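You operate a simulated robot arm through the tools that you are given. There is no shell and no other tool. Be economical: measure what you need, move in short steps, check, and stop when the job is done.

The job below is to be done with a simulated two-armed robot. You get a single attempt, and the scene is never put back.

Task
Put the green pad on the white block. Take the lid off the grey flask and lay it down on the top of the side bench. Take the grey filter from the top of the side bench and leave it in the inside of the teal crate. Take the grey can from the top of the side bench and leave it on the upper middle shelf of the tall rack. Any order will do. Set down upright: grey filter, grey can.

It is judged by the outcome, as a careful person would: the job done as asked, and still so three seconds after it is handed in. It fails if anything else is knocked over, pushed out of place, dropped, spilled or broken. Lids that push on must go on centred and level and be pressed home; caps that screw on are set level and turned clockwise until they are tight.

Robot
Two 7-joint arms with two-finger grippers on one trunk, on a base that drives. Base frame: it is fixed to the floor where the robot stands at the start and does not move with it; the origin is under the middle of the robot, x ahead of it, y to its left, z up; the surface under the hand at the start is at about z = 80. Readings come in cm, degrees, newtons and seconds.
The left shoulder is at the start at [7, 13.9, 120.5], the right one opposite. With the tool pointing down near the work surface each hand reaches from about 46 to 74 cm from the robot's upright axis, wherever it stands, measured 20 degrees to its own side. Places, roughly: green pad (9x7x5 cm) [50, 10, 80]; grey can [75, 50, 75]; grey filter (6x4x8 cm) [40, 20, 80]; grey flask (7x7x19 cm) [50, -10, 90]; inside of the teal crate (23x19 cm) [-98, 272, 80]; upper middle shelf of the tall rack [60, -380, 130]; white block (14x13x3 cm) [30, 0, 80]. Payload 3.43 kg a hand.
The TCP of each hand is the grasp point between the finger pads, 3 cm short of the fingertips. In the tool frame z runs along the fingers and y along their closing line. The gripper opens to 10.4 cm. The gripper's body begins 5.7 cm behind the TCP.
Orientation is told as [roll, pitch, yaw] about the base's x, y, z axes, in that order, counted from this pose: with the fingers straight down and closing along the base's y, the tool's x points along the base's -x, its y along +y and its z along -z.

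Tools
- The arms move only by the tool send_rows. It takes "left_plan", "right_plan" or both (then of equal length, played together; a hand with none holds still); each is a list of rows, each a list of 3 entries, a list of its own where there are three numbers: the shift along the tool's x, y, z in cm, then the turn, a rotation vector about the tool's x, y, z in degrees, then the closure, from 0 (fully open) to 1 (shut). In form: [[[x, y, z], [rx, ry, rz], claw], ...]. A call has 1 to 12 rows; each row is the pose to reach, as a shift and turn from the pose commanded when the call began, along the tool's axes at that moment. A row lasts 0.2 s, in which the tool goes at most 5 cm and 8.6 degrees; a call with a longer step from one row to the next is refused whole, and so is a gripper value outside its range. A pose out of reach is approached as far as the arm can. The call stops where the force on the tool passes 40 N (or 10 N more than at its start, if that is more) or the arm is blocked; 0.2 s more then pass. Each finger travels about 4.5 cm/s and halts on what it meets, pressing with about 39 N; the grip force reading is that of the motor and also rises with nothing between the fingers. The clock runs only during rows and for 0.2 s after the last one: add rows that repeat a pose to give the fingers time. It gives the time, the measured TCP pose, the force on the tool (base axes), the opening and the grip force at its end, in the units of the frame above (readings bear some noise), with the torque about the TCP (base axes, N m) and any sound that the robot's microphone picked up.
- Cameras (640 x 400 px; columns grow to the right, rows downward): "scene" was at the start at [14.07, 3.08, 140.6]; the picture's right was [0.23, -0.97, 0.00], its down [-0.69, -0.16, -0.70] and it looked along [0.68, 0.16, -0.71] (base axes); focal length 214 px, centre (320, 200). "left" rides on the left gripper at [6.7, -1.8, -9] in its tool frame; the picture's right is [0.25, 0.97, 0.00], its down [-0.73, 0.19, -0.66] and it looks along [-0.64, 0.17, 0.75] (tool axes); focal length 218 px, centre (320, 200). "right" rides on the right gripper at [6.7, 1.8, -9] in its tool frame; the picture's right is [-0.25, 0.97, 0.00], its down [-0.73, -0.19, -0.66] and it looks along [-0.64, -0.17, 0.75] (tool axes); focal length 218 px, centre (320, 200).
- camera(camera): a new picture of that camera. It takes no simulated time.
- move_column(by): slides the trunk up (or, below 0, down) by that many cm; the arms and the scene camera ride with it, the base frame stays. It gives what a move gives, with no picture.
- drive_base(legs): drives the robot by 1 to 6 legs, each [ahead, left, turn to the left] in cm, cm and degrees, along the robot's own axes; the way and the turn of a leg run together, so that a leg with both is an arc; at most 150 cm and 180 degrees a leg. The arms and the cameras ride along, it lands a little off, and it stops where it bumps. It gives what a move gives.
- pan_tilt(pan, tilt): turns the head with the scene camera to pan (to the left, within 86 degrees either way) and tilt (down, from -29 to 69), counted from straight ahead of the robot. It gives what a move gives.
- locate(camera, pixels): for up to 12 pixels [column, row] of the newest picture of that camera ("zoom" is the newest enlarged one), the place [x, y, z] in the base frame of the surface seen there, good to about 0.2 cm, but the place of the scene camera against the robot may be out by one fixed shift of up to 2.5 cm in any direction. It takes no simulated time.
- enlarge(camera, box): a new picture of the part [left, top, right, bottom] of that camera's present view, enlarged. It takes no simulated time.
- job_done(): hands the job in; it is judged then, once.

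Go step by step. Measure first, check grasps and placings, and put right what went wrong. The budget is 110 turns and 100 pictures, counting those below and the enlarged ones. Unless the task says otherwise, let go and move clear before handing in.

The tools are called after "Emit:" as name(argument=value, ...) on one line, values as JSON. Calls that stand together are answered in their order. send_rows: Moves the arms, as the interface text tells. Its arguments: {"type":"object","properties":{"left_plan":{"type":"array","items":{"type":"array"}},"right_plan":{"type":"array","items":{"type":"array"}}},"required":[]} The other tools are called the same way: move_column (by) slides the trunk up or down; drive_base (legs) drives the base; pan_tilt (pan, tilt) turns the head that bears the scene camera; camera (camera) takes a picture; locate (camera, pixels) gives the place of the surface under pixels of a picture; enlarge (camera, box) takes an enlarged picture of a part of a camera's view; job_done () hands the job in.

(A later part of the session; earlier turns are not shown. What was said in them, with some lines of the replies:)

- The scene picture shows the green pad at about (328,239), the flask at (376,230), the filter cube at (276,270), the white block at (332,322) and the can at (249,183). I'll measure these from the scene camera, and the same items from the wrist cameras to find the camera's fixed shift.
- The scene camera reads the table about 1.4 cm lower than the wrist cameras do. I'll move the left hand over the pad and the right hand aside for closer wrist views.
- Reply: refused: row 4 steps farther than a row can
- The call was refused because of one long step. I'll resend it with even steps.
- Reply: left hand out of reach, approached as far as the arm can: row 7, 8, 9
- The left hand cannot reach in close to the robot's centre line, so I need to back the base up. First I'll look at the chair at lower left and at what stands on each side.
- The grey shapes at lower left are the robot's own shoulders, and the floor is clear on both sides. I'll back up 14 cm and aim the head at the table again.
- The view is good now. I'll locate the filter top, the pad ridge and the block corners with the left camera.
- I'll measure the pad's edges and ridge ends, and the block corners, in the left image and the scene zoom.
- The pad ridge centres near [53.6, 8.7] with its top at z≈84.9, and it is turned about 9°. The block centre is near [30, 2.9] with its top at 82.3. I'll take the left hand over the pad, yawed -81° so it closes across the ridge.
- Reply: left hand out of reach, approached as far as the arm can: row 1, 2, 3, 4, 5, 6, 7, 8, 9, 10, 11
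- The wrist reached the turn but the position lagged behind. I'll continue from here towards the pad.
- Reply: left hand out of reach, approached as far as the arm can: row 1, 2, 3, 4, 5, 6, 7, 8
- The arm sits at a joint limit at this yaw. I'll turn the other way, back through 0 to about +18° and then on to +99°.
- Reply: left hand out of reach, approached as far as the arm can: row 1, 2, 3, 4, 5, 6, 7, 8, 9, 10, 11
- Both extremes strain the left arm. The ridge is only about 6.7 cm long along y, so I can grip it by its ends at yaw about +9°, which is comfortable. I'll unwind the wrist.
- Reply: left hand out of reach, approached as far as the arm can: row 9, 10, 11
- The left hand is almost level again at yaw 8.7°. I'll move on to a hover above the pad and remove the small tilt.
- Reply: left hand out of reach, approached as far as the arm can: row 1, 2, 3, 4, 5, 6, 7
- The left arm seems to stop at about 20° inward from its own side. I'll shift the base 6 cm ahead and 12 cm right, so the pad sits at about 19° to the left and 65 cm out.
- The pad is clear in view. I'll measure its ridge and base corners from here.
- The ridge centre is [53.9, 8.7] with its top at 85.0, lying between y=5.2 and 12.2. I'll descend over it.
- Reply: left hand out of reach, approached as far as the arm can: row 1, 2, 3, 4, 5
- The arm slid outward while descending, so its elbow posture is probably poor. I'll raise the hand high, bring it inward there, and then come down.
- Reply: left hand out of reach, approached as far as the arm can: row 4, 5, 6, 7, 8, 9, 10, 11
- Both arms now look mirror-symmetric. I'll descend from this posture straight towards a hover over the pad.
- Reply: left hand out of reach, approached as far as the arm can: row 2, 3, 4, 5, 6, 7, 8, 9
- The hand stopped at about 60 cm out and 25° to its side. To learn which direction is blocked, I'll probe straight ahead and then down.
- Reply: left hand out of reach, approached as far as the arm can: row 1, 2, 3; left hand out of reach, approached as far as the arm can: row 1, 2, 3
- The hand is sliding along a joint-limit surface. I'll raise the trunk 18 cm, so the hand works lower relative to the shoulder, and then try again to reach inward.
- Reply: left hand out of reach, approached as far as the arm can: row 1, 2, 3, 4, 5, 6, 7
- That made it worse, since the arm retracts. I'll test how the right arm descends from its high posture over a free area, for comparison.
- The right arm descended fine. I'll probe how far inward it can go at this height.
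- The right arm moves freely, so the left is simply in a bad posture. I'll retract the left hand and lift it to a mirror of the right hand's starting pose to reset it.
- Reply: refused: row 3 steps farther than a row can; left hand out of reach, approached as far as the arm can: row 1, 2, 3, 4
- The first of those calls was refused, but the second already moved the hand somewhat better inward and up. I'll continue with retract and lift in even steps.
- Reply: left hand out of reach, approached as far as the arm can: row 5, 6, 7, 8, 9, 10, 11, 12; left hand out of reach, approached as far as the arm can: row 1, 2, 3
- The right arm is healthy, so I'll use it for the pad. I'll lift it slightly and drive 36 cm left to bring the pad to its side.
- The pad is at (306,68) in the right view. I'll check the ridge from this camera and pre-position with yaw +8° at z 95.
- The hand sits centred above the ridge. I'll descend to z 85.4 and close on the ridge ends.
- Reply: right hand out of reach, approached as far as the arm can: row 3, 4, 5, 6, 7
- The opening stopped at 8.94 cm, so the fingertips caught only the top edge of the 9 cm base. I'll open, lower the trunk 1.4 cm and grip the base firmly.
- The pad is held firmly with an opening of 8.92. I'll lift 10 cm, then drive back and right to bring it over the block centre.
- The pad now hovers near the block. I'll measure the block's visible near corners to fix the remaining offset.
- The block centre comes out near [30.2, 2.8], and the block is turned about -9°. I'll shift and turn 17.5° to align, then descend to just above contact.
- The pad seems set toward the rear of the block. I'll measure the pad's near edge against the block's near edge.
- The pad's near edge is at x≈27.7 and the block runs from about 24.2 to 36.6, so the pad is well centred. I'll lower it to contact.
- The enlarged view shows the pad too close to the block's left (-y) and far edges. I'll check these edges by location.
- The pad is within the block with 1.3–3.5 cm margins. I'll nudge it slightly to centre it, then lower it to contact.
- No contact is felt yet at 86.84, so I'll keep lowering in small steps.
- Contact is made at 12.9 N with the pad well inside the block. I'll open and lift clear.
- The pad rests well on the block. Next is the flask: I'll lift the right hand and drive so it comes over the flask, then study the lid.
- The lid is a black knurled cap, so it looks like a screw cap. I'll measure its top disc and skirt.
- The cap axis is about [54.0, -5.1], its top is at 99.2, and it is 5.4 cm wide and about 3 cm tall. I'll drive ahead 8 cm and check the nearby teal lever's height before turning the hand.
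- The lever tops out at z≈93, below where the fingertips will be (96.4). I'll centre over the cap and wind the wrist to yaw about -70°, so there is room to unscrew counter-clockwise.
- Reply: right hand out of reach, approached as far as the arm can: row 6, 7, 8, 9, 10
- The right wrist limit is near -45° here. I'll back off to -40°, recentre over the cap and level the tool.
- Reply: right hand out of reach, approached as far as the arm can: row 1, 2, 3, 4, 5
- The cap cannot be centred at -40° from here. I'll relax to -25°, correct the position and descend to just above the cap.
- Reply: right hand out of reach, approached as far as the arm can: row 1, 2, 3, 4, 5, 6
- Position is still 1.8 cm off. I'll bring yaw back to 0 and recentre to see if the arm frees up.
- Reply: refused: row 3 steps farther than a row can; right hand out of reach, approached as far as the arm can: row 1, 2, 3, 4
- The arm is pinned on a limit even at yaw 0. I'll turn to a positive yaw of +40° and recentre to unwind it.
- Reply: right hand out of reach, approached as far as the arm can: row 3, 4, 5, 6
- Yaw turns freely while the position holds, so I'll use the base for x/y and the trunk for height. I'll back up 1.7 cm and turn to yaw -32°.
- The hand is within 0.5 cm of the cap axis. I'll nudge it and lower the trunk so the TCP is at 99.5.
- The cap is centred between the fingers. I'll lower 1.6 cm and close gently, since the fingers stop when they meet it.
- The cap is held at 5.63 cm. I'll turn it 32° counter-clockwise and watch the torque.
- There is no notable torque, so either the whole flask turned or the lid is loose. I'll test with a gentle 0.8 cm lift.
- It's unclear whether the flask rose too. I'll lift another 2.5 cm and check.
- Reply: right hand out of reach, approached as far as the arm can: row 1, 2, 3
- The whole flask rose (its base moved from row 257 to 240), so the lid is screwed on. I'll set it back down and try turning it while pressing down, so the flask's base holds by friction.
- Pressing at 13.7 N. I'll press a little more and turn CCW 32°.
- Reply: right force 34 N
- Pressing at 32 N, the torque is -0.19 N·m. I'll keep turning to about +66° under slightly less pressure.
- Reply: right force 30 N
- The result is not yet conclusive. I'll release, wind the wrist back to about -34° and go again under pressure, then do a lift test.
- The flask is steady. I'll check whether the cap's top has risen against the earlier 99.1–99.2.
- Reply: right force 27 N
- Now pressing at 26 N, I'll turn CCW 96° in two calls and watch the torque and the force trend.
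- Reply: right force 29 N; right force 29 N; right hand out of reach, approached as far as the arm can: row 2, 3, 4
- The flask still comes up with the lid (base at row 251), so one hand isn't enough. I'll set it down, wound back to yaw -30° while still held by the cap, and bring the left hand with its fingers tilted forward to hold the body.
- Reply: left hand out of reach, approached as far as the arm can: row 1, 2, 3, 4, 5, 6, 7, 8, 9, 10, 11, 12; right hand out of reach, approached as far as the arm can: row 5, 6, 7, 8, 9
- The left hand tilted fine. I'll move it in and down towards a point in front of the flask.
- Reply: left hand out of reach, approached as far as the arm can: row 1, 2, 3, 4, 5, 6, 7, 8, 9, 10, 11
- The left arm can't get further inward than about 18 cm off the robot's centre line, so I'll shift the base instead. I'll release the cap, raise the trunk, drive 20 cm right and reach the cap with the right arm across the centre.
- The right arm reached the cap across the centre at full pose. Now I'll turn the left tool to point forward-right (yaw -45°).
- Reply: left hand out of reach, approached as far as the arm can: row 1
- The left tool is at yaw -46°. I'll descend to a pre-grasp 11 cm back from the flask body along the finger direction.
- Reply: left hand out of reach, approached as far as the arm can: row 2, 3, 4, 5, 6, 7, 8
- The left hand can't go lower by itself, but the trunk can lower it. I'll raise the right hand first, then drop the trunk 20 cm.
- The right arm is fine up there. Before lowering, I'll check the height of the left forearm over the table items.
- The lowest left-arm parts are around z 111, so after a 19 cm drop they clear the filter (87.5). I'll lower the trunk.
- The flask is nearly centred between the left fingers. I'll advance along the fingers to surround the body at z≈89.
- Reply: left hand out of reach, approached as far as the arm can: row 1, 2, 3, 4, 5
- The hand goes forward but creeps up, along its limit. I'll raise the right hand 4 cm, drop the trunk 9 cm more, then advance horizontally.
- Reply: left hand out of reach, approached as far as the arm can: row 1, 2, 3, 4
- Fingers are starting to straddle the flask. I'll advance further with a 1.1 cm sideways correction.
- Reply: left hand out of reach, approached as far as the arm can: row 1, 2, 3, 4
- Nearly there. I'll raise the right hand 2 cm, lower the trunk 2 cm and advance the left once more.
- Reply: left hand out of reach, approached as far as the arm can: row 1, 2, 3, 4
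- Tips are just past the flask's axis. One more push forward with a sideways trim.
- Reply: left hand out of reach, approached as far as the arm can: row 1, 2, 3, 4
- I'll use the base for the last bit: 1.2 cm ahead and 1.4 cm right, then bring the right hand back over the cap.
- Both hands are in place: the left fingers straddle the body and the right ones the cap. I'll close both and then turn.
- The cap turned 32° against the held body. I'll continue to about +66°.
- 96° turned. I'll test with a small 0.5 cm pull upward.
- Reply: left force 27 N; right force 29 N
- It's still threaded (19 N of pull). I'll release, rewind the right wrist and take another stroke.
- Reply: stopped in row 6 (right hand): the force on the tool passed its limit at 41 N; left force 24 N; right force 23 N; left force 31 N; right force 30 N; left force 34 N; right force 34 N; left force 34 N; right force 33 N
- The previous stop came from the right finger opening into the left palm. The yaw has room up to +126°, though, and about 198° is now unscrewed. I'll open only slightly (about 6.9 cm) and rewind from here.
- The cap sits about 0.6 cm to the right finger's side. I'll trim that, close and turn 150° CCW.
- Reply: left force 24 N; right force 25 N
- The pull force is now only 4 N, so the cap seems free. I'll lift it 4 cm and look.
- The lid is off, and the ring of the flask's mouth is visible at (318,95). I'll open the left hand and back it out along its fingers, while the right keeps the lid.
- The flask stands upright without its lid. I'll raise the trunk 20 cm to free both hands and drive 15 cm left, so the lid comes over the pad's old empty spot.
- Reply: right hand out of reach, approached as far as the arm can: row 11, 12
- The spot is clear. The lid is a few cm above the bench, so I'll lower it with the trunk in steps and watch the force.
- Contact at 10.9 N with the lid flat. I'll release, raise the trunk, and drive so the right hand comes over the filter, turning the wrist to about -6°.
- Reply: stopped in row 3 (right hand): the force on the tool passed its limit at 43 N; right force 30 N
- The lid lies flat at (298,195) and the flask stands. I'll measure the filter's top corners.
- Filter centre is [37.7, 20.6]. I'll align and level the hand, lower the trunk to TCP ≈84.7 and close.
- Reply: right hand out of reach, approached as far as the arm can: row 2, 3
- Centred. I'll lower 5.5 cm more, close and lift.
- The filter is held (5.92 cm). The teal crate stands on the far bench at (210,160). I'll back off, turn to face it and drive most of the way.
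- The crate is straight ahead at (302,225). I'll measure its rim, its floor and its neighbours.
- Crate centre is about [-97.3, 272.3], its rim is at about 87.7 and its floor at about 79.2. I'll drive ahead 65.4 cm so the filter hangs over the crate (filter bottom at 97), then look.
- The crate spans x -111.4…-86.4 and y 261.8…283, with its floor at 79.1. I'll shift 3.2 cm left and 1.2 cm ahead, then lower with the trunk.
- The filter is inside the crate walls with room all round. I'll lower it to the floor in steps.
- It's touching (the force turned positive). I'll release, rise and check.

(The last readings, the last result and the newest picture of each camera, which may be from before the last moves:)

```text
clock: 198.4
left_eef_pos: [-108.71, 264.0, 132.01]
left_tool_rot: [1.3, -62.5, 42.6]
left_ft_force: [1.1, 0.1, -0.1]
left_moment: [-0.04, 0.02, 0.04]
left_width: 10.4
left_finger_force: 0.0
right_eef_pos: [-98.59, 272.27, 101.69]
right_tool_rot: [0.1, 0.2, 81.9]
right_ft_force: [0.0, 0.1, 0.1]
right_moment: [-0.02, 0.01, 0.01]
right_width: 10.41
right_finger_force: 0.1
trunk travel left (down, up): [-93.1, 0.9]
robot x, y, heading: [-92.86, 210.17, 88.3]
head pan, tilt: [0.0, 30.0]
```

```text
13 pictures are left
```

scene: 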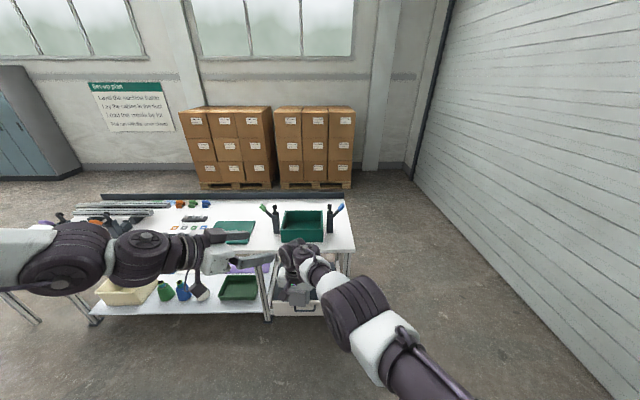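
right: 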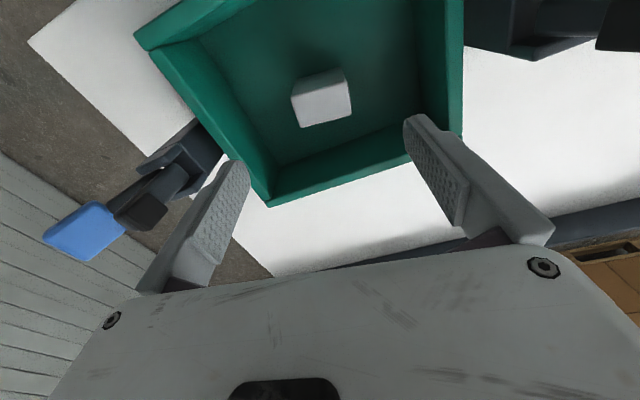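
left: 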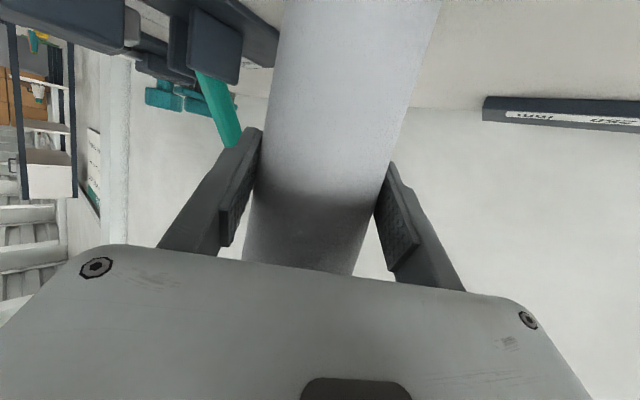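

The filter stands upright in the crate. I'll drive back to the side bench for the can, stopping short with the hand in front of it.

Emit:
drive_base(legs=[[-66, 0, 0], [0, 0, -88.3], [0, -108, 0], [84, 0, 0]])

Emit:
camera(camera="right")

Emit:
pan_tilt(pan=-86, tilt=15)

Emit:
camera(camera="scene")

```text
clock: 214.9
left_eef_pos: [40.48, 57.36, 131.97]
left_tool_rot: [1.4, -62.7, -44.6]
left_ft_force: [-0.2, -0.7, 0.0]
left_moment: [-0.02, 0.0, -0.02]
left_width: 10.4
left_finger_force: 0.0
right_eef_pos: [49.46, 47.83, 101.67]
right_tool_rot: [0.1, 0.1, -5.3]
right_ft_force: [-0.9, -0.2, -0.3]
right_moment: [0.0, -0.06, 0.01]
right_width: 10.41
right_finger_force: 0.1
trunk travel left (down, up): [-93.1, 0.9]
robot x, y, heading: [-11.89, 38.78, 1.2]
head pan, tilt: [0.0, 30.0]
```

```text
12 pictures are left
```

right: 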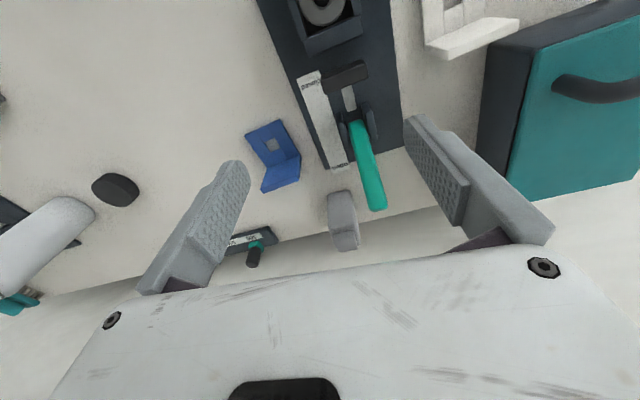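

```text
clock: 216.5
left_eef_pos: [40.72, 57.43, 131.92]
left_tool_rot: [1.4, -62.5, -44.6]
left_ft_force: [0.6, -0.3, 0.0]
left_moment: [0.01, 0.04, -0.03]
left_width: 10.4
left_finger_force: 0.2
right_eef_pos: [49.57, 47.86, 101.71]
right_tool_rot: [0.1, 0.2, -5.2]
right_ft_force: [0.3, 0.1, 0.7]
right_moment: [-0.03, 0.02, -0.02]
right_width: 10.4
right_finger_force: 0.2
trunk travel left (down, up): [-93.1, 0.9]
robot x, y, heading: [-11.71, 38.52, 1.0]
head pan, tilt: [-85.9, 15.0]
```

```text
11 pictures are left
```

scene: 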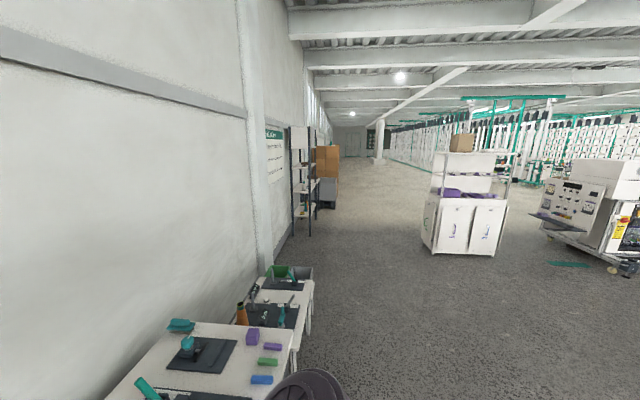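

The can is at (343,220), between the blue bracket and the teal lever. I'll measure the can and its neighbours.

Emit:
locate(camera="right", pixels=[[330, 195], [353, 193], [342, 205], [342, 215], [335, 238], [356, 235], [345, 228], [346, 246], [378, 208], [360, 125], [298, 180], [330, 225]])

Emit:
enlarge(camera="right", box=[250, 110, 430, 260])

Emit:
locate(camera="scene", pixels=[[303, 180], [303, 163], [303, 205], [303, 135], [296, 180], [312, 185], [297, 165], [310, 165], [300, 152], [308, 230]])

Emit:
enlarge(camera="scene", box=[270, 115, 350, 245])

```text
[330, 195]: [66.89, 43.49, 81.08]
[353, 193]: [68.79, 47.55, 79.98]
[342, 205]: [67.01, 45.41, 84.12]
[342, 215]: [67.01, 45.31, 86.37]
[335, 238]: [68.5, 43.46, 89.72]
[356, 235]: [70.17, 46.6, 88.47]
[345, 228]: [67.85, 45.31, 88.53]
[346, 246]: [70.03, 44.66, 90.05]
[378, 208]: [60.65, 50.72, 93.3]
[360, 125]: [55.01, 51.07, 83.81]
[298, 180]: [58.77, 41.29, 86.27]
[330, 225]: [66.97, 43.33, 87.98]
```

```text
2.67 times, centred on (340, 185) of right
```

zoom: 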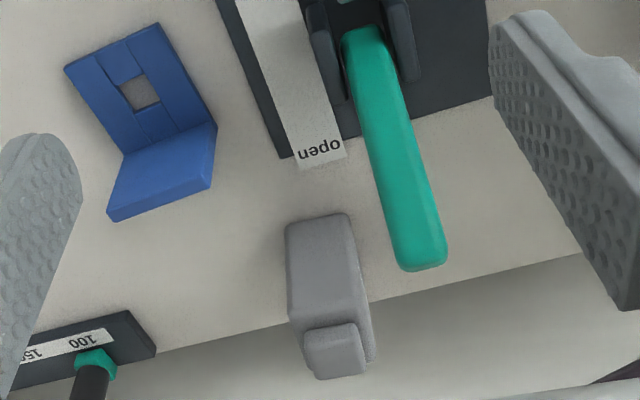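

```text
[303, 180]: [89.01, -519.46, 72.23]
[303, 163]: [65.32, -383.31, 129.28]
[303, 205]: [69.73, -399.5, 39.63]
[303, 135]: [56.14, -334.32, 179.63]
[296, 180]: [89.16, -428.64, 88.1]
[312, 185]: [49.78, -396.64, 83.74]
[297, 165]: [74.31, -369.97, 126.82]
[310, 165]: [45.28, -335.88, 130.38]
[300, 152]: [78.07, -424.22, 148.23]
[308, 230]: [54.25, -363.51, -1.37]
```

```text
3.08 times, centred on (310, 180) of scene
```

zoom: 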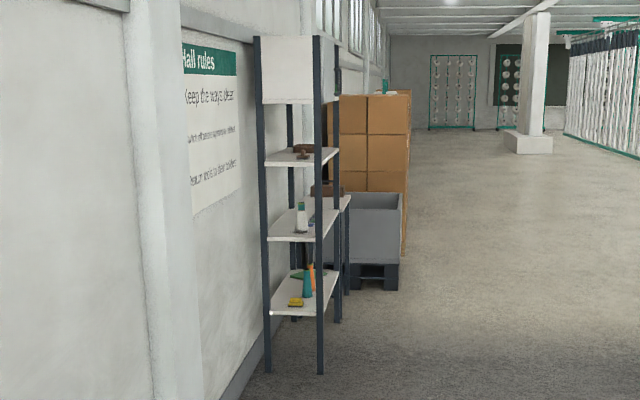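

The can is about x 66.9–70.2, y 43.3–46.8, up to z 90. The rack's upper middle shelf (~130.5) has only about 28 cm of clearance, so I need a tilted grasp. I'll tilt the right tool forward 50° with yaw +10°, which keeps the palm clear of the teal lever.

Emit:
send_rows(right_plan=[[[0, 0, 0], [0, 0, -7.6], 0], [[0, 0, 0], [0, 0, -15.2], 0], [[0, 0, 0], [0, 0, -15.2], 0]])

Emit:
send_rows(right_plan=[[[0, 0, 0], [0, -8, 0], 0], [[0, 0, 0], [0, -16, 0], 0], [[0, 0, 0], [0, -24, 0], 0], [[0, 0, 0], [0, -32, 0], 0], [[0, 0, 0], [0, -40, 0], 0], [[0, 0, 0], [0, -48, 0], 0], [[0, 0, 0], [0, -52, 0], 0], [[0, 0, 0], [0, -52, 0], 0]])

Emit:
camera(camera="right")

```text
clock: 217.3
left_eef_pos: [40.74, 57.39, 132.13]
left_tool_rot: [1.4, -62.6, -44.6]
left_ft_force: [-0.9, -0.6, -0.3]
left_moment: [0.03, 0.01, -0.02]
left_width: 10.39
left_finger_force: 0.0
right_eef_pos: [49.53, 47.78, 101.73]
right_tool_rot: [0.1, 0.1, 10.1]
right_ft_force: [-0.2, -0.1, 1.2]
right_moment: [-0.01, 0.01, 0.01]
right_width: 10.39
right_finger_force: 0.1
trunk travel left (down, up): [-93.1, 0.9]
robot x, y, heading: [-11.89, 38.53, 0.8]
head pan, tilt: [-85.9, 15.0]
```

```text
clock: 219.1
left_eef_pos: [40.68, 57.45, 131.9]
left_tool_rot: [1.4, -62.6, -44.6]
left_ft_force: [0.2, 0.0, -0.2]
left_moment: [0.01, -0.02, -0.02]
left_width: 10.38
left_finger_force: 0.1
right_eef_pos: [49.57, 47.74, 101.62]
right_tool_rot: [0.1, -52.0, 9.8]
right_ft_force: [-0.5, 0.5, -0.6]
right_moment: [0.02, 0.04, -0.02]
right_width: 10.4
right_finger_force: 0.0
trunk travel left (down, up): [-93.1, 0.9]
robot x, y, heading: [-12.03, 38.74, 1.2]
head pan, tilt: [-85.9, 15.0]
```

```text
8 pictures are left
```

right: 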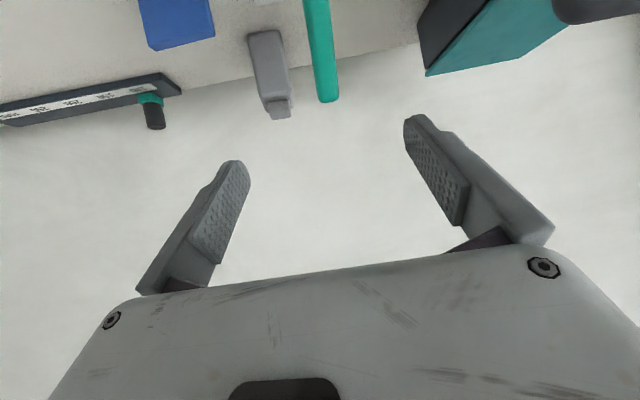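

The tilt worked with full reach. I'll move to a pre-grasp 12 cm back from the can along the fingers, with the opening narrowed to about 6.8 cm to pass the lever.

Emit:
send_rows(right_plan=[[[-1.33, -2.05, 1.7], [0, 0, 0], 0.2], [[-2.66, -4.1, 3.4], [0, 0, 0], 0.34], [[-3.99, -6.13, 5.1], [0, 0, 0], 0.34], [[-2.4, -6.15, 7.2], [0, 0, 0], 0.34], [[-0.8, -6.17, 9.3], [0, 0, 0], 0.34], [[0.77, -6.19, 11.5], [0, 0, 0], 0.34], [[0.77, -6.19, 11.5], [0, 0, 0], 0.34]])

Emit:
camera(camera="right")

Emit:
locate(camera="right", pixels=[[300, 90], [320, 90], [340, 90], [300, 120], [320, 120], [340, 120], [360, 100], [280, 100], [320, 150], [390, 110]])

```text
clock: 220.7
left_eef_pos: [40.62, 57.4, 131.86]
left_tool_rot: [1.5, -62.5, -44.6]
left_ft_force: [0.0, 0.4, -0.7]
left_moment: [0.04, -0.01, 0.01]
left_width: 10.4
left_finger_force: 0.0
right_eef_pos: [59.1, 43.16, 93.82]
right_tool_rot: [0.3, -51.9, 9.8]
right_ft_force: [0.1, 0.5, -1.1]
right_moment: [0.0, 0.02, 0.02]
right_width: 6.88
right_finger_force: 0.2
trunk travel left (down, up): [-93.1, 0.9]
robot x, y, heading: [-11.65, 38.84, 1.3]
head pan, tilt: [-85.9, 15.0]
```

```text
7 pictures are left
```

right: 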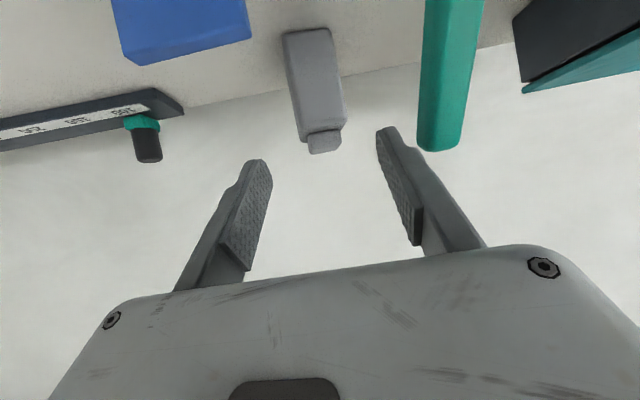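

```text
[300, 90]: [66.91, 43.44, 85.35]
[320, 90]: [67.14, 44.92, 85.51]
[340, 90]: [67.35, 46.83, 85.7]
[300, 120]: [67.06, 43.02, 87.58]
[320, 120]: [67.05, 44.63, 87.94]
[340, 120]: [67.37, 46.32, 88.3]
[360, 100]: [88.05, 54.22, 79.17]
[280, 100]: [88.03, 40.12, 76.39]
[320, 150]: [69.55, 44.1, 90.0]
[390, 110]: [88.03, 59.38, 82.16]
```

The can's near face is at x≈67.1, y 42.9–46.9, centred between the fingers. I'll advance 12.2 cm, close, and lift 8 cm.

Emit:
send_rows(right_plan=[[[0, 0, 3], [0, 0, 0], 0.34], [[0, 0, 6], [0, 0, 0], 0.34], [[0, 0, 9], [0, 0, 0], 0.34], [[0, 0, 12.2], [0, 0, 0], 0.34], [[0, 0, 12.2], [0, 0, 0], 0.34], [[0, 0, 12.2], [0, 0, 0], 1], [[0, 0, 12.2], [0, 0, 0], 1], [[0, 0, 12.2], [0, 0, 0], 1], [[0, 0, 12.2], [0, 0, 0], 1]])

Emit:
send_rows(right_plan=[[[-1.6, 0, -1.25], [0, 0, 0], 1], [[-3.9, 0, -3.1], [0, 0, 0], 1], [[-6.3, 0, -5], [0, 0, 0], 1], [[-7.9, 0, -6.2], [0, 0, 0], 1], [[-7.9, 0, -6.2], [0, 0, 0], 1]])

Emit:
camera(camera="right")

```text
clock: 222.7
left_eef_pos: [40.67, 57.36, 132.05]
left_tool_rot: [1.5, -62.6, -44.7]
left_ft_force: [0.1, -0.6, 0.0]
left_moment: [0.03, 0.02, 0.01]
left_width: 10.4
left_finger_force: 0.0
right_eef_pos: [59.99, 41.59, 92.98]
right_tool_rot: [0.3, -51.9, 9.8]
right_ft_force: [0.5, 0.3, 0.4]
right_moment: [0.01, 0.02, -0.01]
right_width: 0.0
right_finger_force: 18.3
right hand out of reach, approached as far as the arm can: row 1, 2, 3, 4, 5, 6, 7, 8, 9
trunk travel left (down, up): [-93.1, 0.9]
robot x, y, heading: [-12.14, 38.84, 0.9]
head pan, tilt: [-85.9, 15.0]
```

```text
clock: 223.9
left_eef_pos: [40.69, 57.38, 131.9]
left_tool_rot: [1.5, -62.4, -44.6]
left_ft_force: [1.5, -0.6, -0.1]
left_moment: [0.02, 0.0, 0.02]
left_width: 10.4
left_finger_force: 0.1
right_eef_pos: [60.21, 41.06, 103.25]
right_tool_rot: [0.2, -51.8, 9.8]
right_ft_force: [0.5, 0.0, -0.4]
right_moment: [0.01, 0.03, 0.0]
right_width: 0.02
right_finger_force: 34.5
trunk travel left (down, up): [-93.1, 0.9]
robot x, y, heading: [-12.03, 38.63, 0.7]
head pan, tilt: [-85.9, 15.0]
```

```text
6 pictures are left
```

right: 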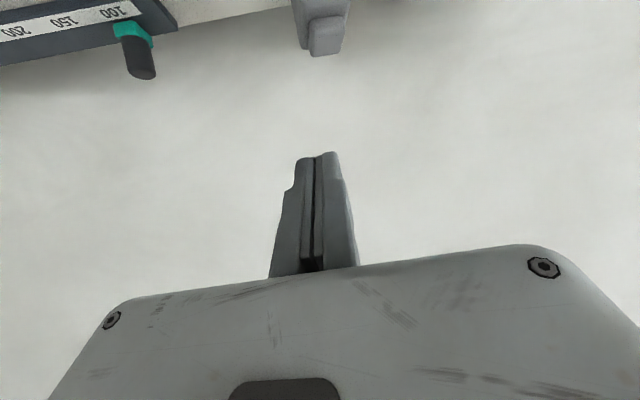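

The arm ran out of reach that low, so the fingers closed on nothing and the can is untouched. I'll use the base and trunk instead: reopen, drive over the can, lower straight down around it, close and raise.

Emit:
send_rows(right_plan=[[[0, 0, 0], [0, 0, 0], 0.2], [[0, 0, 0], [0, 0, 0], 0.2], [[0, 0, 0], [0, 0, 0], 0.2], [[0, 0, 0], [0, 0, 0], 0.2], [[0, 0, 0], [0, 0, 0], 0.2]])

Emit:
drive_base(legs=[[8.5, 3.7, 0]])

Emit:
move_column(by=-16.7)

Emit:
send_rows(right_plan=[[[0, 0, 0], [0, 0, 0], 1], [[0, 0, 0], [0, 0, 0], 1], [[0, 0, 0], [0, 0, 0], 1], [[0, 0, 0], [0, 0, 0], 1], [[0, 0, 0], [0, 0, 0], 1]])

Emit:
move_column(by=17)

Emit:
camera(camera="right")

```text
clock: 225.1
left_eef_pos: [40.66, 57.33, 131.79]
left_tool_rot: [1.3, -62.5, -44.5]
left_ft_force: [-0.6, 0.3, 0.8]
left_moment: [-0.01, -0.01, 0.02]
left_width: 10.38
left_finger_force: 0.1
right_eef_pos: [60.1, 41.04, 103.16]
right_tool_rot: [0.2, -51.9, 9.9]
right_ft_force: [-0.2, -0.3, 0.4]
right_moment: [0.01, -0.01, -0.02]
right_width: 8.32
right_finger_force: 0.1
trunk travel left (down, up): [-93.1, 0.9]
robot x, y, heading: [-11.79, 38.76, 1.2]
head pan, tilt: [-85.9, 15.0]
```

```text
clock: 226.2
left_eef_pos: [48.69, 60.92, 132.31]
left_tool_rot: [2.1, -62.6, -45.3]
left_ft_force: [0.1, 0.4, 0.3]
left_moment: [0.02, 0.03, 0.05]
left_width: 10.39
left_finger_force: 0.0
right_eef_pos: [68.37, 44.7, 103.51]
right_tool_rot: [0.4, -52.1, 9.5]
right_ft_force: [0.1, -0.9, 0.1]
right_moment: [0.04, -0.03, -0.01]
right_width: 8.32
right_finger_force: 0.0
trunk travel left (down, up): [-93.1, 0.9]
robot x, y, heading: [-3.54, 42.76, 0.7]
head pan, tilt: [-85.9, 15.0]
```

```text
clock: 228.1
left_eef_pos: [49.28, 61.15, 115.23]
left_tool_rot: [1.3, -62.5, -44.8]
left_ft_force: [-0.3, 0.0, 0.2]
left_moment: [-0.03, -0.05, -0.01]
left_width: 10.38
left_finger_force: 0.0
right_eef_pos: [68.83, 44.85, 86.44]
right_tool_rot: [0.2, -51.8, 9.7]
right_ft_force: [-0.2, -0.2, 0.6]
right_moment: [0.0, -0.02, -0.03]
right_width: 8.33
right_finger_force: 0.0
trunk travel left (down, up): [-76.4, 17.6]
robot x, y, heading: [-3.61, 42.59, 0.9]
head pan, tilt: [-85.9, 15.0]
```

```text
clock: 229.3
left_eef_pos: [49.16, 61.18, 115.28]
left_tool_rot: [1.3, -62.4, -44.7]
left_ft_force: [0.2, 0.0, -0.3]
left_moment: [0.0, -0.02, -0.02]
left_width: 10.4
left_finger_force: 0.1
right_eef_pos: [68.84, 44.78, 86.36]
right_tool_rot: [0.2, -51.8, 9.6]
right_ft_force: [0.6, 0.1, 0.4]
right_moment: [0.0, -0.1, 0.03]
right_width: 4.45
right_finger_force: 39.0
trunk travel left (down, up): [-76.4, 17.6]
robot x, y, heading: [-3.24, 42.61, 1.1]
head pan, tilt: [-85.9, 15.0]
```

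```text
clock: 231.2
left_eef_pos: [49.31, 61.14, 132.23]
left_tool_rot: [1.4, -62.6, -44.8]
left_ft_force: [-0.7, 0.0, -0.3]
left_moment: [0.0, 0.0, 0.02]
left_width: 10.41
left_finger_force: 0.1
right_eef_pos: [68.85, 44.91, 103.35]
right_tool_rot: [0.2, -51.8, 9.6]
right_ft_force: [0.7, -0.3, -2.1]
right_moment: [0.01, 0.02, 0.01]
right_width: 4.42
right_finger_force: 38.6
trunk travel left (down, up): [-93.4, 0.6]
robot x, y, heading: [-3.35, 42.61, 0.9]
head pan, tilt: [-85.9, 15.0]
```

```text
5 pictures are left
```

right: 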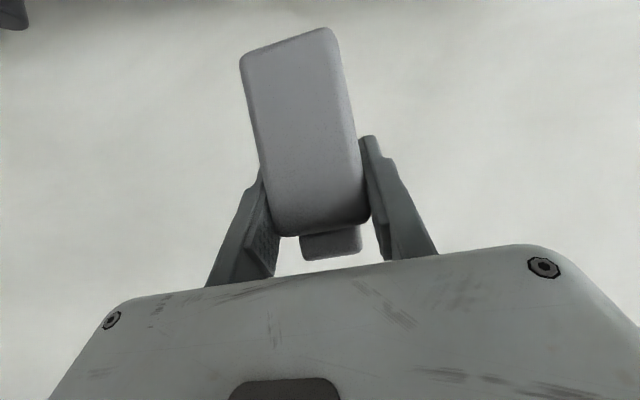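

The can is held upright. I'll back away, raise the arm to about z 140 with some retraction, drive along to the rack and look at the shelf.

Emit:
drive_base(legs=[[-45, 0, -0.9]])

Emit:
send_rows(right_plan=[[[-2.1, 0.24, -3.4], [0, 0, 0], 1], [[-4.2, 0.48, -6.8], [0, 0, 0], 1], [[-6.3, 0.72, -10.2], [0, 0, 0], 1], [[-8.4, 0.96, -13.6], [0, 0, 0], 1], [[-10.5, 1.2, -17], [0, 0, 0], 1], [[-12.6, 1.44, -20.4], [0, 0, 0], 1], [[-14.7, 1.68, -23.8], [0, 0, 0], 1], [[-16.8, 1.92, -27.2], [0, 0, 0], 1], [[-18.9, 2.16, -30.6], [0, 0, 0], 1], [[-21, 2.4, -34], [0, 0, 0], 1], [[-21, 2.4, -34], [0, 0, 0], 1]])

Emit:
drive_base(legs=[[0, -140, 0], [0, -140, 0], [0, -138, 0]])

Emit:
pan_tilt(pan=0, tilt=15)

Emit:
camera(camera="scene")

```text
clock: 233.9
left_eef_pos: [5.33, 59.73, 132.13]
left_tool_rot: [1.2, -62.4, -45.8]
left_ft_force: [0.9, -0.5, -0.1]
left_moment: [0.05, -0.01, 0.01]
left_width: 10.39
left_finger_force: 0.0
right_eef_pos: [24.56, 43.22, 103.29]
right_tool_rot: [0.2, -51.6, 8.6]
right_ft_force: [0.4, 0.0, -2.6]
right_moment: [0.02, 0.03, -0.03]
right_width: 4.46
right_finger_force: 39.2
trunk travel left (down, up): [-93.4, 0.6]
robot x, y, heading: [-47.71, 42.08, 0.2]
head pan, tilt: [-85.9, 15.0]
```

```text
clock: 236.3
left_eef_pos: [5.24, 59.94, 132.16]
left_tool_rot: [1.4, -62.6, -45.7]
left_ft_force: [0.0, 0.3, -0.5]
left_moment: [-0.01, -0.02, 0.02]
left_width: 10.4
left_finger_force: 0.0
right_eef_pos: [10.82, 43.1, 139.78]
right_tool_rot: [0.3, -52.0, 8.5]
right_ft_force: [-0.1, -0.4, -1.8]
right_moment: [0.02, 0.01, -0.01]
right_width: 4.41
right_finger_force: 39.3
right hand out of reach, approached as far as the arm can: row 10, 11
trunk travel left (down, up): [-93.4, 0.6]
robot x, y, heading: [-47.82, 42.06, -0.2]
head pan, tilt: [-85.9, 15.0]
```

```text
clock: 256.3
left_eef_pos: [16.84, -354.27, 132.24]
left_tool_rot: [1.4, -62.4, -43.9]
left_ft_force: [0.3, 0.4, -0.1]
left_moment: [-0.01, 0.01, 0.04]
left_width: 10.4
left_finger_force: 0.0
right_eef_pos: [23.08, -370.73, 139.88]
right_tool_rot: [0.2, -51.9, 10.5]
right_ft_force: [0.2, 0.2, -2.1]
right_moment: [-0.02, 0.03, -0.02]
right_width: 4.44
right_finger_force: 39.5
trunk travel left (down, up): [-93.4, 0.6]
robot x, y, heading: [-35.28, -373.62, 2.0]
head pan, tilt: [-85.9, 15.0]
```

```text
clock: 257.9
left_eef_pos: [16.97, -354.32, 132.21]
left_tool_rot: [1.5, -62.5, -44.0]
left_ft_force: [0.3, -0.6, 0.0]
left_moment: [-0.02, -0.04, -0.02]
left_width: 10.43
left_finger_force: 0.0
right_eef_pos: [23.07, -370.78, 139.84]
right_tool_rot: [0.3, -51.9, 10.3]
right_ft_force: [1.1, 0.6, -3.6]
right_moment: [0.02, 0.04, 0.0]
right_width: 4.47
right_finger_force: 38.8
trunk travel left (down, up): [-93.4, 0.6]
robot x, y, heading: [-35.86, -373.29, 1.8]
head pan, tilt: [0.0, 15.0]
```

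```text
4 pictures are left
```

scene: 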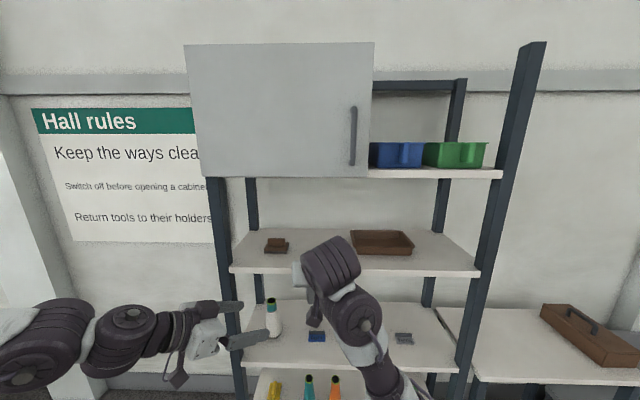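

The upper middle shelf is in front at row ~255, free between the small brown block (276,245) and the tray (380,242). I'll measure it and retract the left hand so it cannot touch the rack.

Emit:
locate(camera="scene", pixels=[[300, 272], [420, 275], [320, 250], [290, 262], [330, 240], [276, 245], [352, 250], [385, 256], [290, 178], [225, 250], [440, 265], [330, 232]])

Emit:
send_rows(left_plan=[[[0, 0, -4], [0, 0, 0], 0], [[0, 0, -8], [0, 0, 0], 0], [[0, 0, -12], [0, 0, 0], 0], [[0, 0, -16], [0, 0, 0], 0], [[0, 0, -20], [0, 0, 0], 0], [[0, 0, -20], [0, 0, 0], 0]])

```text
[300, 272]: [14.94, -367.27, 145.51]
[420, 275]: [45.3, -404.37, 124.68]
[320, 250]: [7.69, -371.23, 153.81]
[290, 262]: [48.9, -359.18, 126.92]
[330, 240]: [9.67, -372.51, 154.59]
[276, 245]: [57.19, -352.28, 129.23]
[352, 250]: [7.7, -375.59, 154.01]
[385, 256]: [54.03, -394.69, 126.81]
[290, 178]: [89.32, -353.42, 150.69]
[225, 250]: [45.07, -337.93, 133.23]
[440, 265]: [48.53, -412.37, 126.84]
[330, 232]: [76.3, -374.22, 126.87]
```

```text
clock: 259.3
left_eef_pos: [3.91, -342.29, 141.54]
left_tool_rot: [1.4, -62.4, -44.0]
left_ft_force: [-0.8, 0.3, 0.4]
left_moment: [0.01, -0.02, 0.01]
left_width: 10.42
left_finger_force: 0.1
right_eef_pos: [22.97, -370.86, 139.81]
right_tool_rot: [0.3, -51.9, 10.5]
right_ft_force: [-0.2, 0.5, -2.1]
right_moment: [-0.03, 0.01, 0.01]
right_width: 4.45
right_finger_force: 39.2
trunk travel left (down, up): [-93.4, 0.6]
robot x, y, heading: [-35.64, -373.59, 1.7]
head pan, tilt: [0.0, 15.0]
5 turns are left
```

Shelf top is at about 128.2, its front edge at x≈44.6, and y -359…-380 is free. I'll lower to 2 cm clearance, then drive in 28.5 cm and look.

Emit:
move_column(by=-3.2)

Emit:
drive_base(legs=[[28.5, 2, 0]])

Emit:
camera(camera="right")

Emit:
locate(camera="right", pixels=[[150, 30], [200, 60], [220, 100], [400, 60], [430, 100], [290, 50], [320, 20], [460, 30], [180, 120], [420, 140]])

Emit:
camera(camera="scene")

```text
clock: 260.1
left_eef_pos: [3.97, -342.22, 138.24]
left_tool_rot: [1.4, -62.4, -43.9]
left_ft_force: [-0.8, -0.9, -0.5]
left_moment: [-0.01, 0.02, -0.04]
left_width: 10.42
left_finger_force: 0.0
right_eef_pos: [23.1, -370.76, 136.55]
right_tool_rot: [0.3, -51.9, 10.3]
right_ft_force: [-0.1, 0.3, -2.7]
right_moment: [0.0, 0.03, -0.04]
right_width: 4.45
right_finger_force: 39.2
trunk travel left (down, up): [-90.2, 3.8]
robot x, y, heading: [-35.39, -373.21, 1.9]
head pan, tilt: [0.0, 15.0]
```

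```text
clock: 262.1
left_eef_pos: [32.9, -339.15, 138.26]
left_tool_rot: [1.7, -62.6, -44.0]
left_ft_force: [-0.4, 0.5, 0.9]
left_moment: [0.01, -0.02, -0.01]
left_width: 10.39
left_finger_force: 0.1
right_eef_pos: [51.95, -367.61, 136.66]
right_tool_rot: [0.3, -52.0, 10.6]
right_ft_force: [-0.3, 0.2, -3.0]
right_moment: [-0.02, 0.01, -0.04]
right_width: 4.43
right_finger_force: 39.2
trunk travel left (down, up): [-90.2, 3.8]
robot x, y, heading: [-6.23, -370.43, 1.9]
head pan, tilt: [0.0, 15.0]
```

```text
3 pictures are left
```

right: 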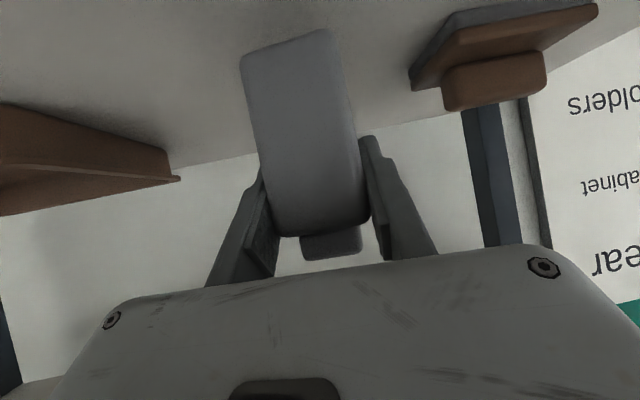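

```text
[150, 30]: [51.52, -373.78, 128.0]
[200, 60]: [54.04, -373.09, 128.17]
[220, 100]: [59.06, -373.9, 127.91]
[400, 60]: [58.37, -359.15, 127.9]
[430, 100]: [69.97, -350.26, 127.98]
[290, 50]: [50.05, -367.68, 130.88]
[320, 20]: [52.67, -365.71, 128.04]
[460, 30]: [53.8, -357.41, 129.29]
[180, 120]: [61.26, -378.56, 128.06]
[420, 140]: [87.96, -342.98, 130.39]
```

```text
2 pictures are left
4 turns are left
```

scene: 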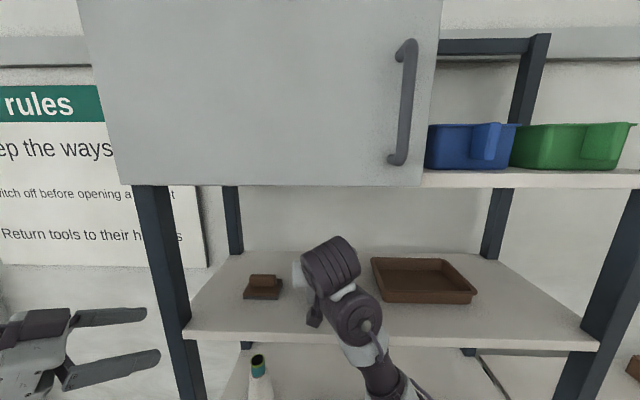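

The can is over the free shelf (surface at 128.0, can bottom about 130.2). I'll lower it to contact in steps.

Emit:
move_column(by=-1.9)

Emit:
move_column(by=-0.2)

Emit:
move_column(by=-0.15)

Emit:
move_column(by=-0.1)

```text
clock: 262.7
left_eef_pos: [33.1, -339.06, 136.45]
left_tool_rot: [1.5, -62.5, -43.9]
left_ft_force: [-0.6, 0.5, 0.0]
left_moment: [0.02, 0.0, -0.02]
left_width: 10.39
left_finger_force: 0.1
right_eef_pos: [52.26, -367.63, 134.64]
right_tool_rot: [0.2, -51.9, 10.7]
right_ft_force: [-0.5, -0.6, -1.4]
right_moment: [0.01, 0.04, 0.0]
right_width: 4.44
right_finger_force: 38.8
trunk travel left (down, up): [-88.3, 5.7]
robot x, y, heading: [-6.32, -370.69, 1.9]
head pan, tilt: [0.0, 15.0]
```

```text
clock: 263.2
left_eef_pos: [33.25, -339.01, 136.16]
left_tool_rot: [1.4, -62.6, -43.8]
left_ft_force: [-0.1, -0.1, 0.2]
left_moment: [0.01, 0.02, -0.04]
left_width: 10.4
left_finger_force: 0.0
right_eef_pos: [52.38, -367.59, 134.57]
right_tool_rot: [0.2, -51.8, 10.6]
right_ft_force: [-0.8, 0.3, -2.7]
right_moment: [-0.03, -0.01, -0.01]
right_width: 4.44
right_finger_force: 38.7
trunk travel left (down, up): [-88.1, 5.9]
robot x, y, heading: [-6.08, -370.84, 1.9]
head pan, tilt: [0.0, 15.0]
```

```text
clock: 263.8
left_eef_pos: [33.25, -339.19, 135.99]
left_tool_rot: [1.3, -62.5, -43.9]
left_ft_force: [0.4, 0.2, -0.4]
left_moment: [0.02, -0.01, -0.02]
left_width: 10.39
left_finger_force: 0.1
right_eef_pos: [52.24, -367.62, 134.52]
right_tool_rot: [0.4, -52.2, 10.5]
right_ft_force: [2.4, -0.4, 6.8]
right_moment: [0.17, 0.07, -0.04]
right_width: 4.45
right_finger_force: 38.9
trunk travel left (down, up): [-88.0, 6.0]
robot x, y, heading: [-6.4, -370.76, 1.6]
head pan, tilt: [0.0, 15.0]
```

```text
clock: 264.3
left_eef_pos: [33.2, -339.21, 135.9]
left_tool_rot: [1.5, -62.4, -44.0]
left_ft_force: [-0.1, 0.5, -0.4]
left_moment: [-0.01, 0.01, -0.01]
left_width: 10.4
left_finger_force: 0.0
right_eef_pos: [52.38, -367.69, 134.42]
right_tool_rot: [0.4, -52.3, 10.6]
right_ft_force: [7.2, 0.6, 17.8]
right_moment: [0.18, 0.03, -0.03]
right_width: 4.45
right_finger_force: 38.6
trunk travel left (down, up): [-87.9, 6.1]
robot x, y, heading: [-6.19, -370.54, 1.9]
head pan, tilt: [0.0, 15.0]
3 turns are left
```

Contact is firm at 17.8 N. I'll ease off slightly, open, withdraw along the fingers, back away and take a look.

Emit:
move_column(by=0.12)

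Emit:
send_rows(right_plan=[[[0, 0, 0], [0, 0, 0], 0.2], [[0, 0, 0], [0, 0, 0], 0.2], [[0, 0, 0], [0, 0, 0], 0.2], [[0, 0, 0], [0, 0, 0], 0.2], [[0, 0, -1.5], [0, 0, 0], 0.2], [[0, 0, -3.5], [0, 0, 0], 0.2], [[0, 0, -6], [0, 0, 0], 0.2], [[0, 0, -6], [0, 0, 0], 0.2]])

Emit:
drive_base(legs=[[-35, 0, 0]])

Emit:
camera(camera="scene")

Emit:
camera(camera="right")

```text
clock: 264.8
left_eef_pos: [33.11, -339.19, 136.06]
left_tool_rot: [1.4, -62.5, -43.9]
left_ft_force: [-1.1, 0.1, -1.0]
left_moment: [-0.02, -0.01, 0.01]
left_width: 10.4
left_finger_force: 0.0
right_eef_pos: [52.27, -367.7, 134.54]
right_tool_rot: [0.4, -52.0, 10.5]
right_ft_force: [7.3, 0.5, 17.5]
right_moment: [0.34, -0.25, -0.13]
right_width: 4.45
right_finger_force: 39.2
trunk travel left (down, up): [-88.0, 6.0]
robot x, y, heading: [-6.41, -370.9, 2.2]
head pan, tilt: [0.0, 15.0]
```

```text
clock: 266.6
left_eef_pos: [33.24, -339.23, 136.03]
left_tool_rot: [1.4, -62.4, -43.9]
left_ft_force: [-0.2, 0.0, 0.6]
left_moment: [0.0, 0.01, -0.01]
left_width: 10.41
left_finger_force: 0.0
right_eef_pos: [52.25, -367.6, 134.4]
right_tool_rot: [0.3, -51.8, 10.6]
right_ft_force: [0.2, -0.1, 0.8]
right_moment: [-0.01, 0.0, -0.01]
right_width: 8.32
right_finger_force: 0.0
right hand out of reach, approached as far as the arm can: row 5, 6, 7, 8
trunk travel left (down, up): [-88.0, 6.0]
robot x, y, heading: [-6.1, -370.54, 1.6]
head pan, tilt: [0.0, 15.0]
```

```text
clock: 268.8
left_eef_pos: [-0.93, -340.27, 135.8]
left_tool_rot: [1.3, -62.4, -43.7]
left_ft_force: [-0.2, -0.2, 0.0]
left_moment: [0.01, -0.02, -0.02]
left_width: 10.4
left_finger_force: 0.0
right_eef_pos: [18.12, -368.81, 134.22]
right_tool_rot: [0.3, -51.8, 10.7]
right_ft_force: [-0.1, 0.4, -0.4]
right_moment: [0.0, -0.01, 0.03]
right_width: 8.33
right_finger_force: 0.0
trunk travel left (down, up): [-88.0, 6.0]
robot x, y, heading: [-40.88, -371.84, 1.9]
head pan, tilt: [0.0, 15.0]
```

```text
1 pictures are left
```

scene: 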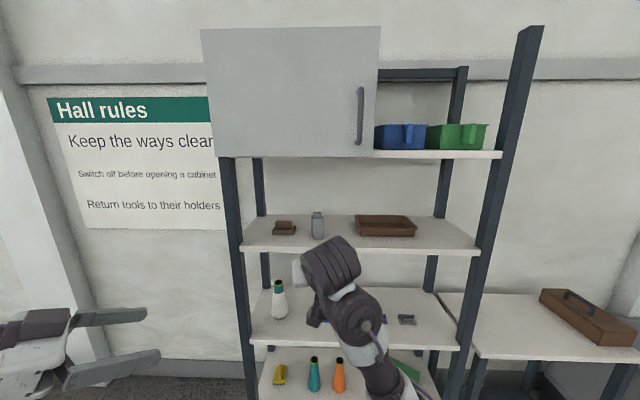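

```text
0 pictures are left
2 turns are left
```

right: 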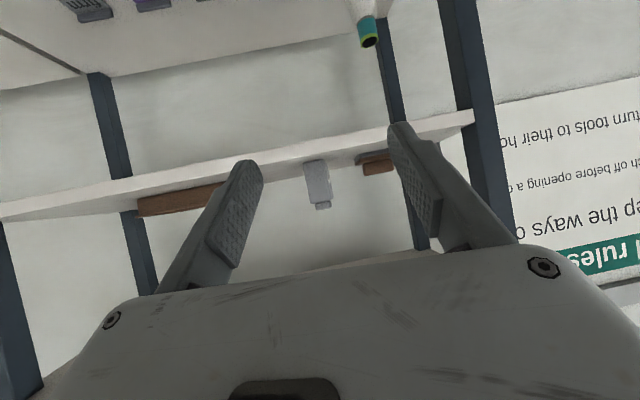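

The can stands upright on the upper middle shelf at (318,225), between the brown block and the tray, and both hands are empty and clear. All four parts are done, so I'm handing in.

Emit:
job_done()

```text
The job is handed in.
```

I finished all four parts and handed the job in:
- **Green pad:** it lies on the white block.
- **Flask lid:** I unscrewed it and laid it flat on the side bench, where the pad had been. The flask still stands upright within about 1 cm of where it was.
- **Grey filter:** it stands upright inside the teal crate.
- **Grey can:** it stands upright on the upper middle shelf of the tall rack, between the brown block and the tray.
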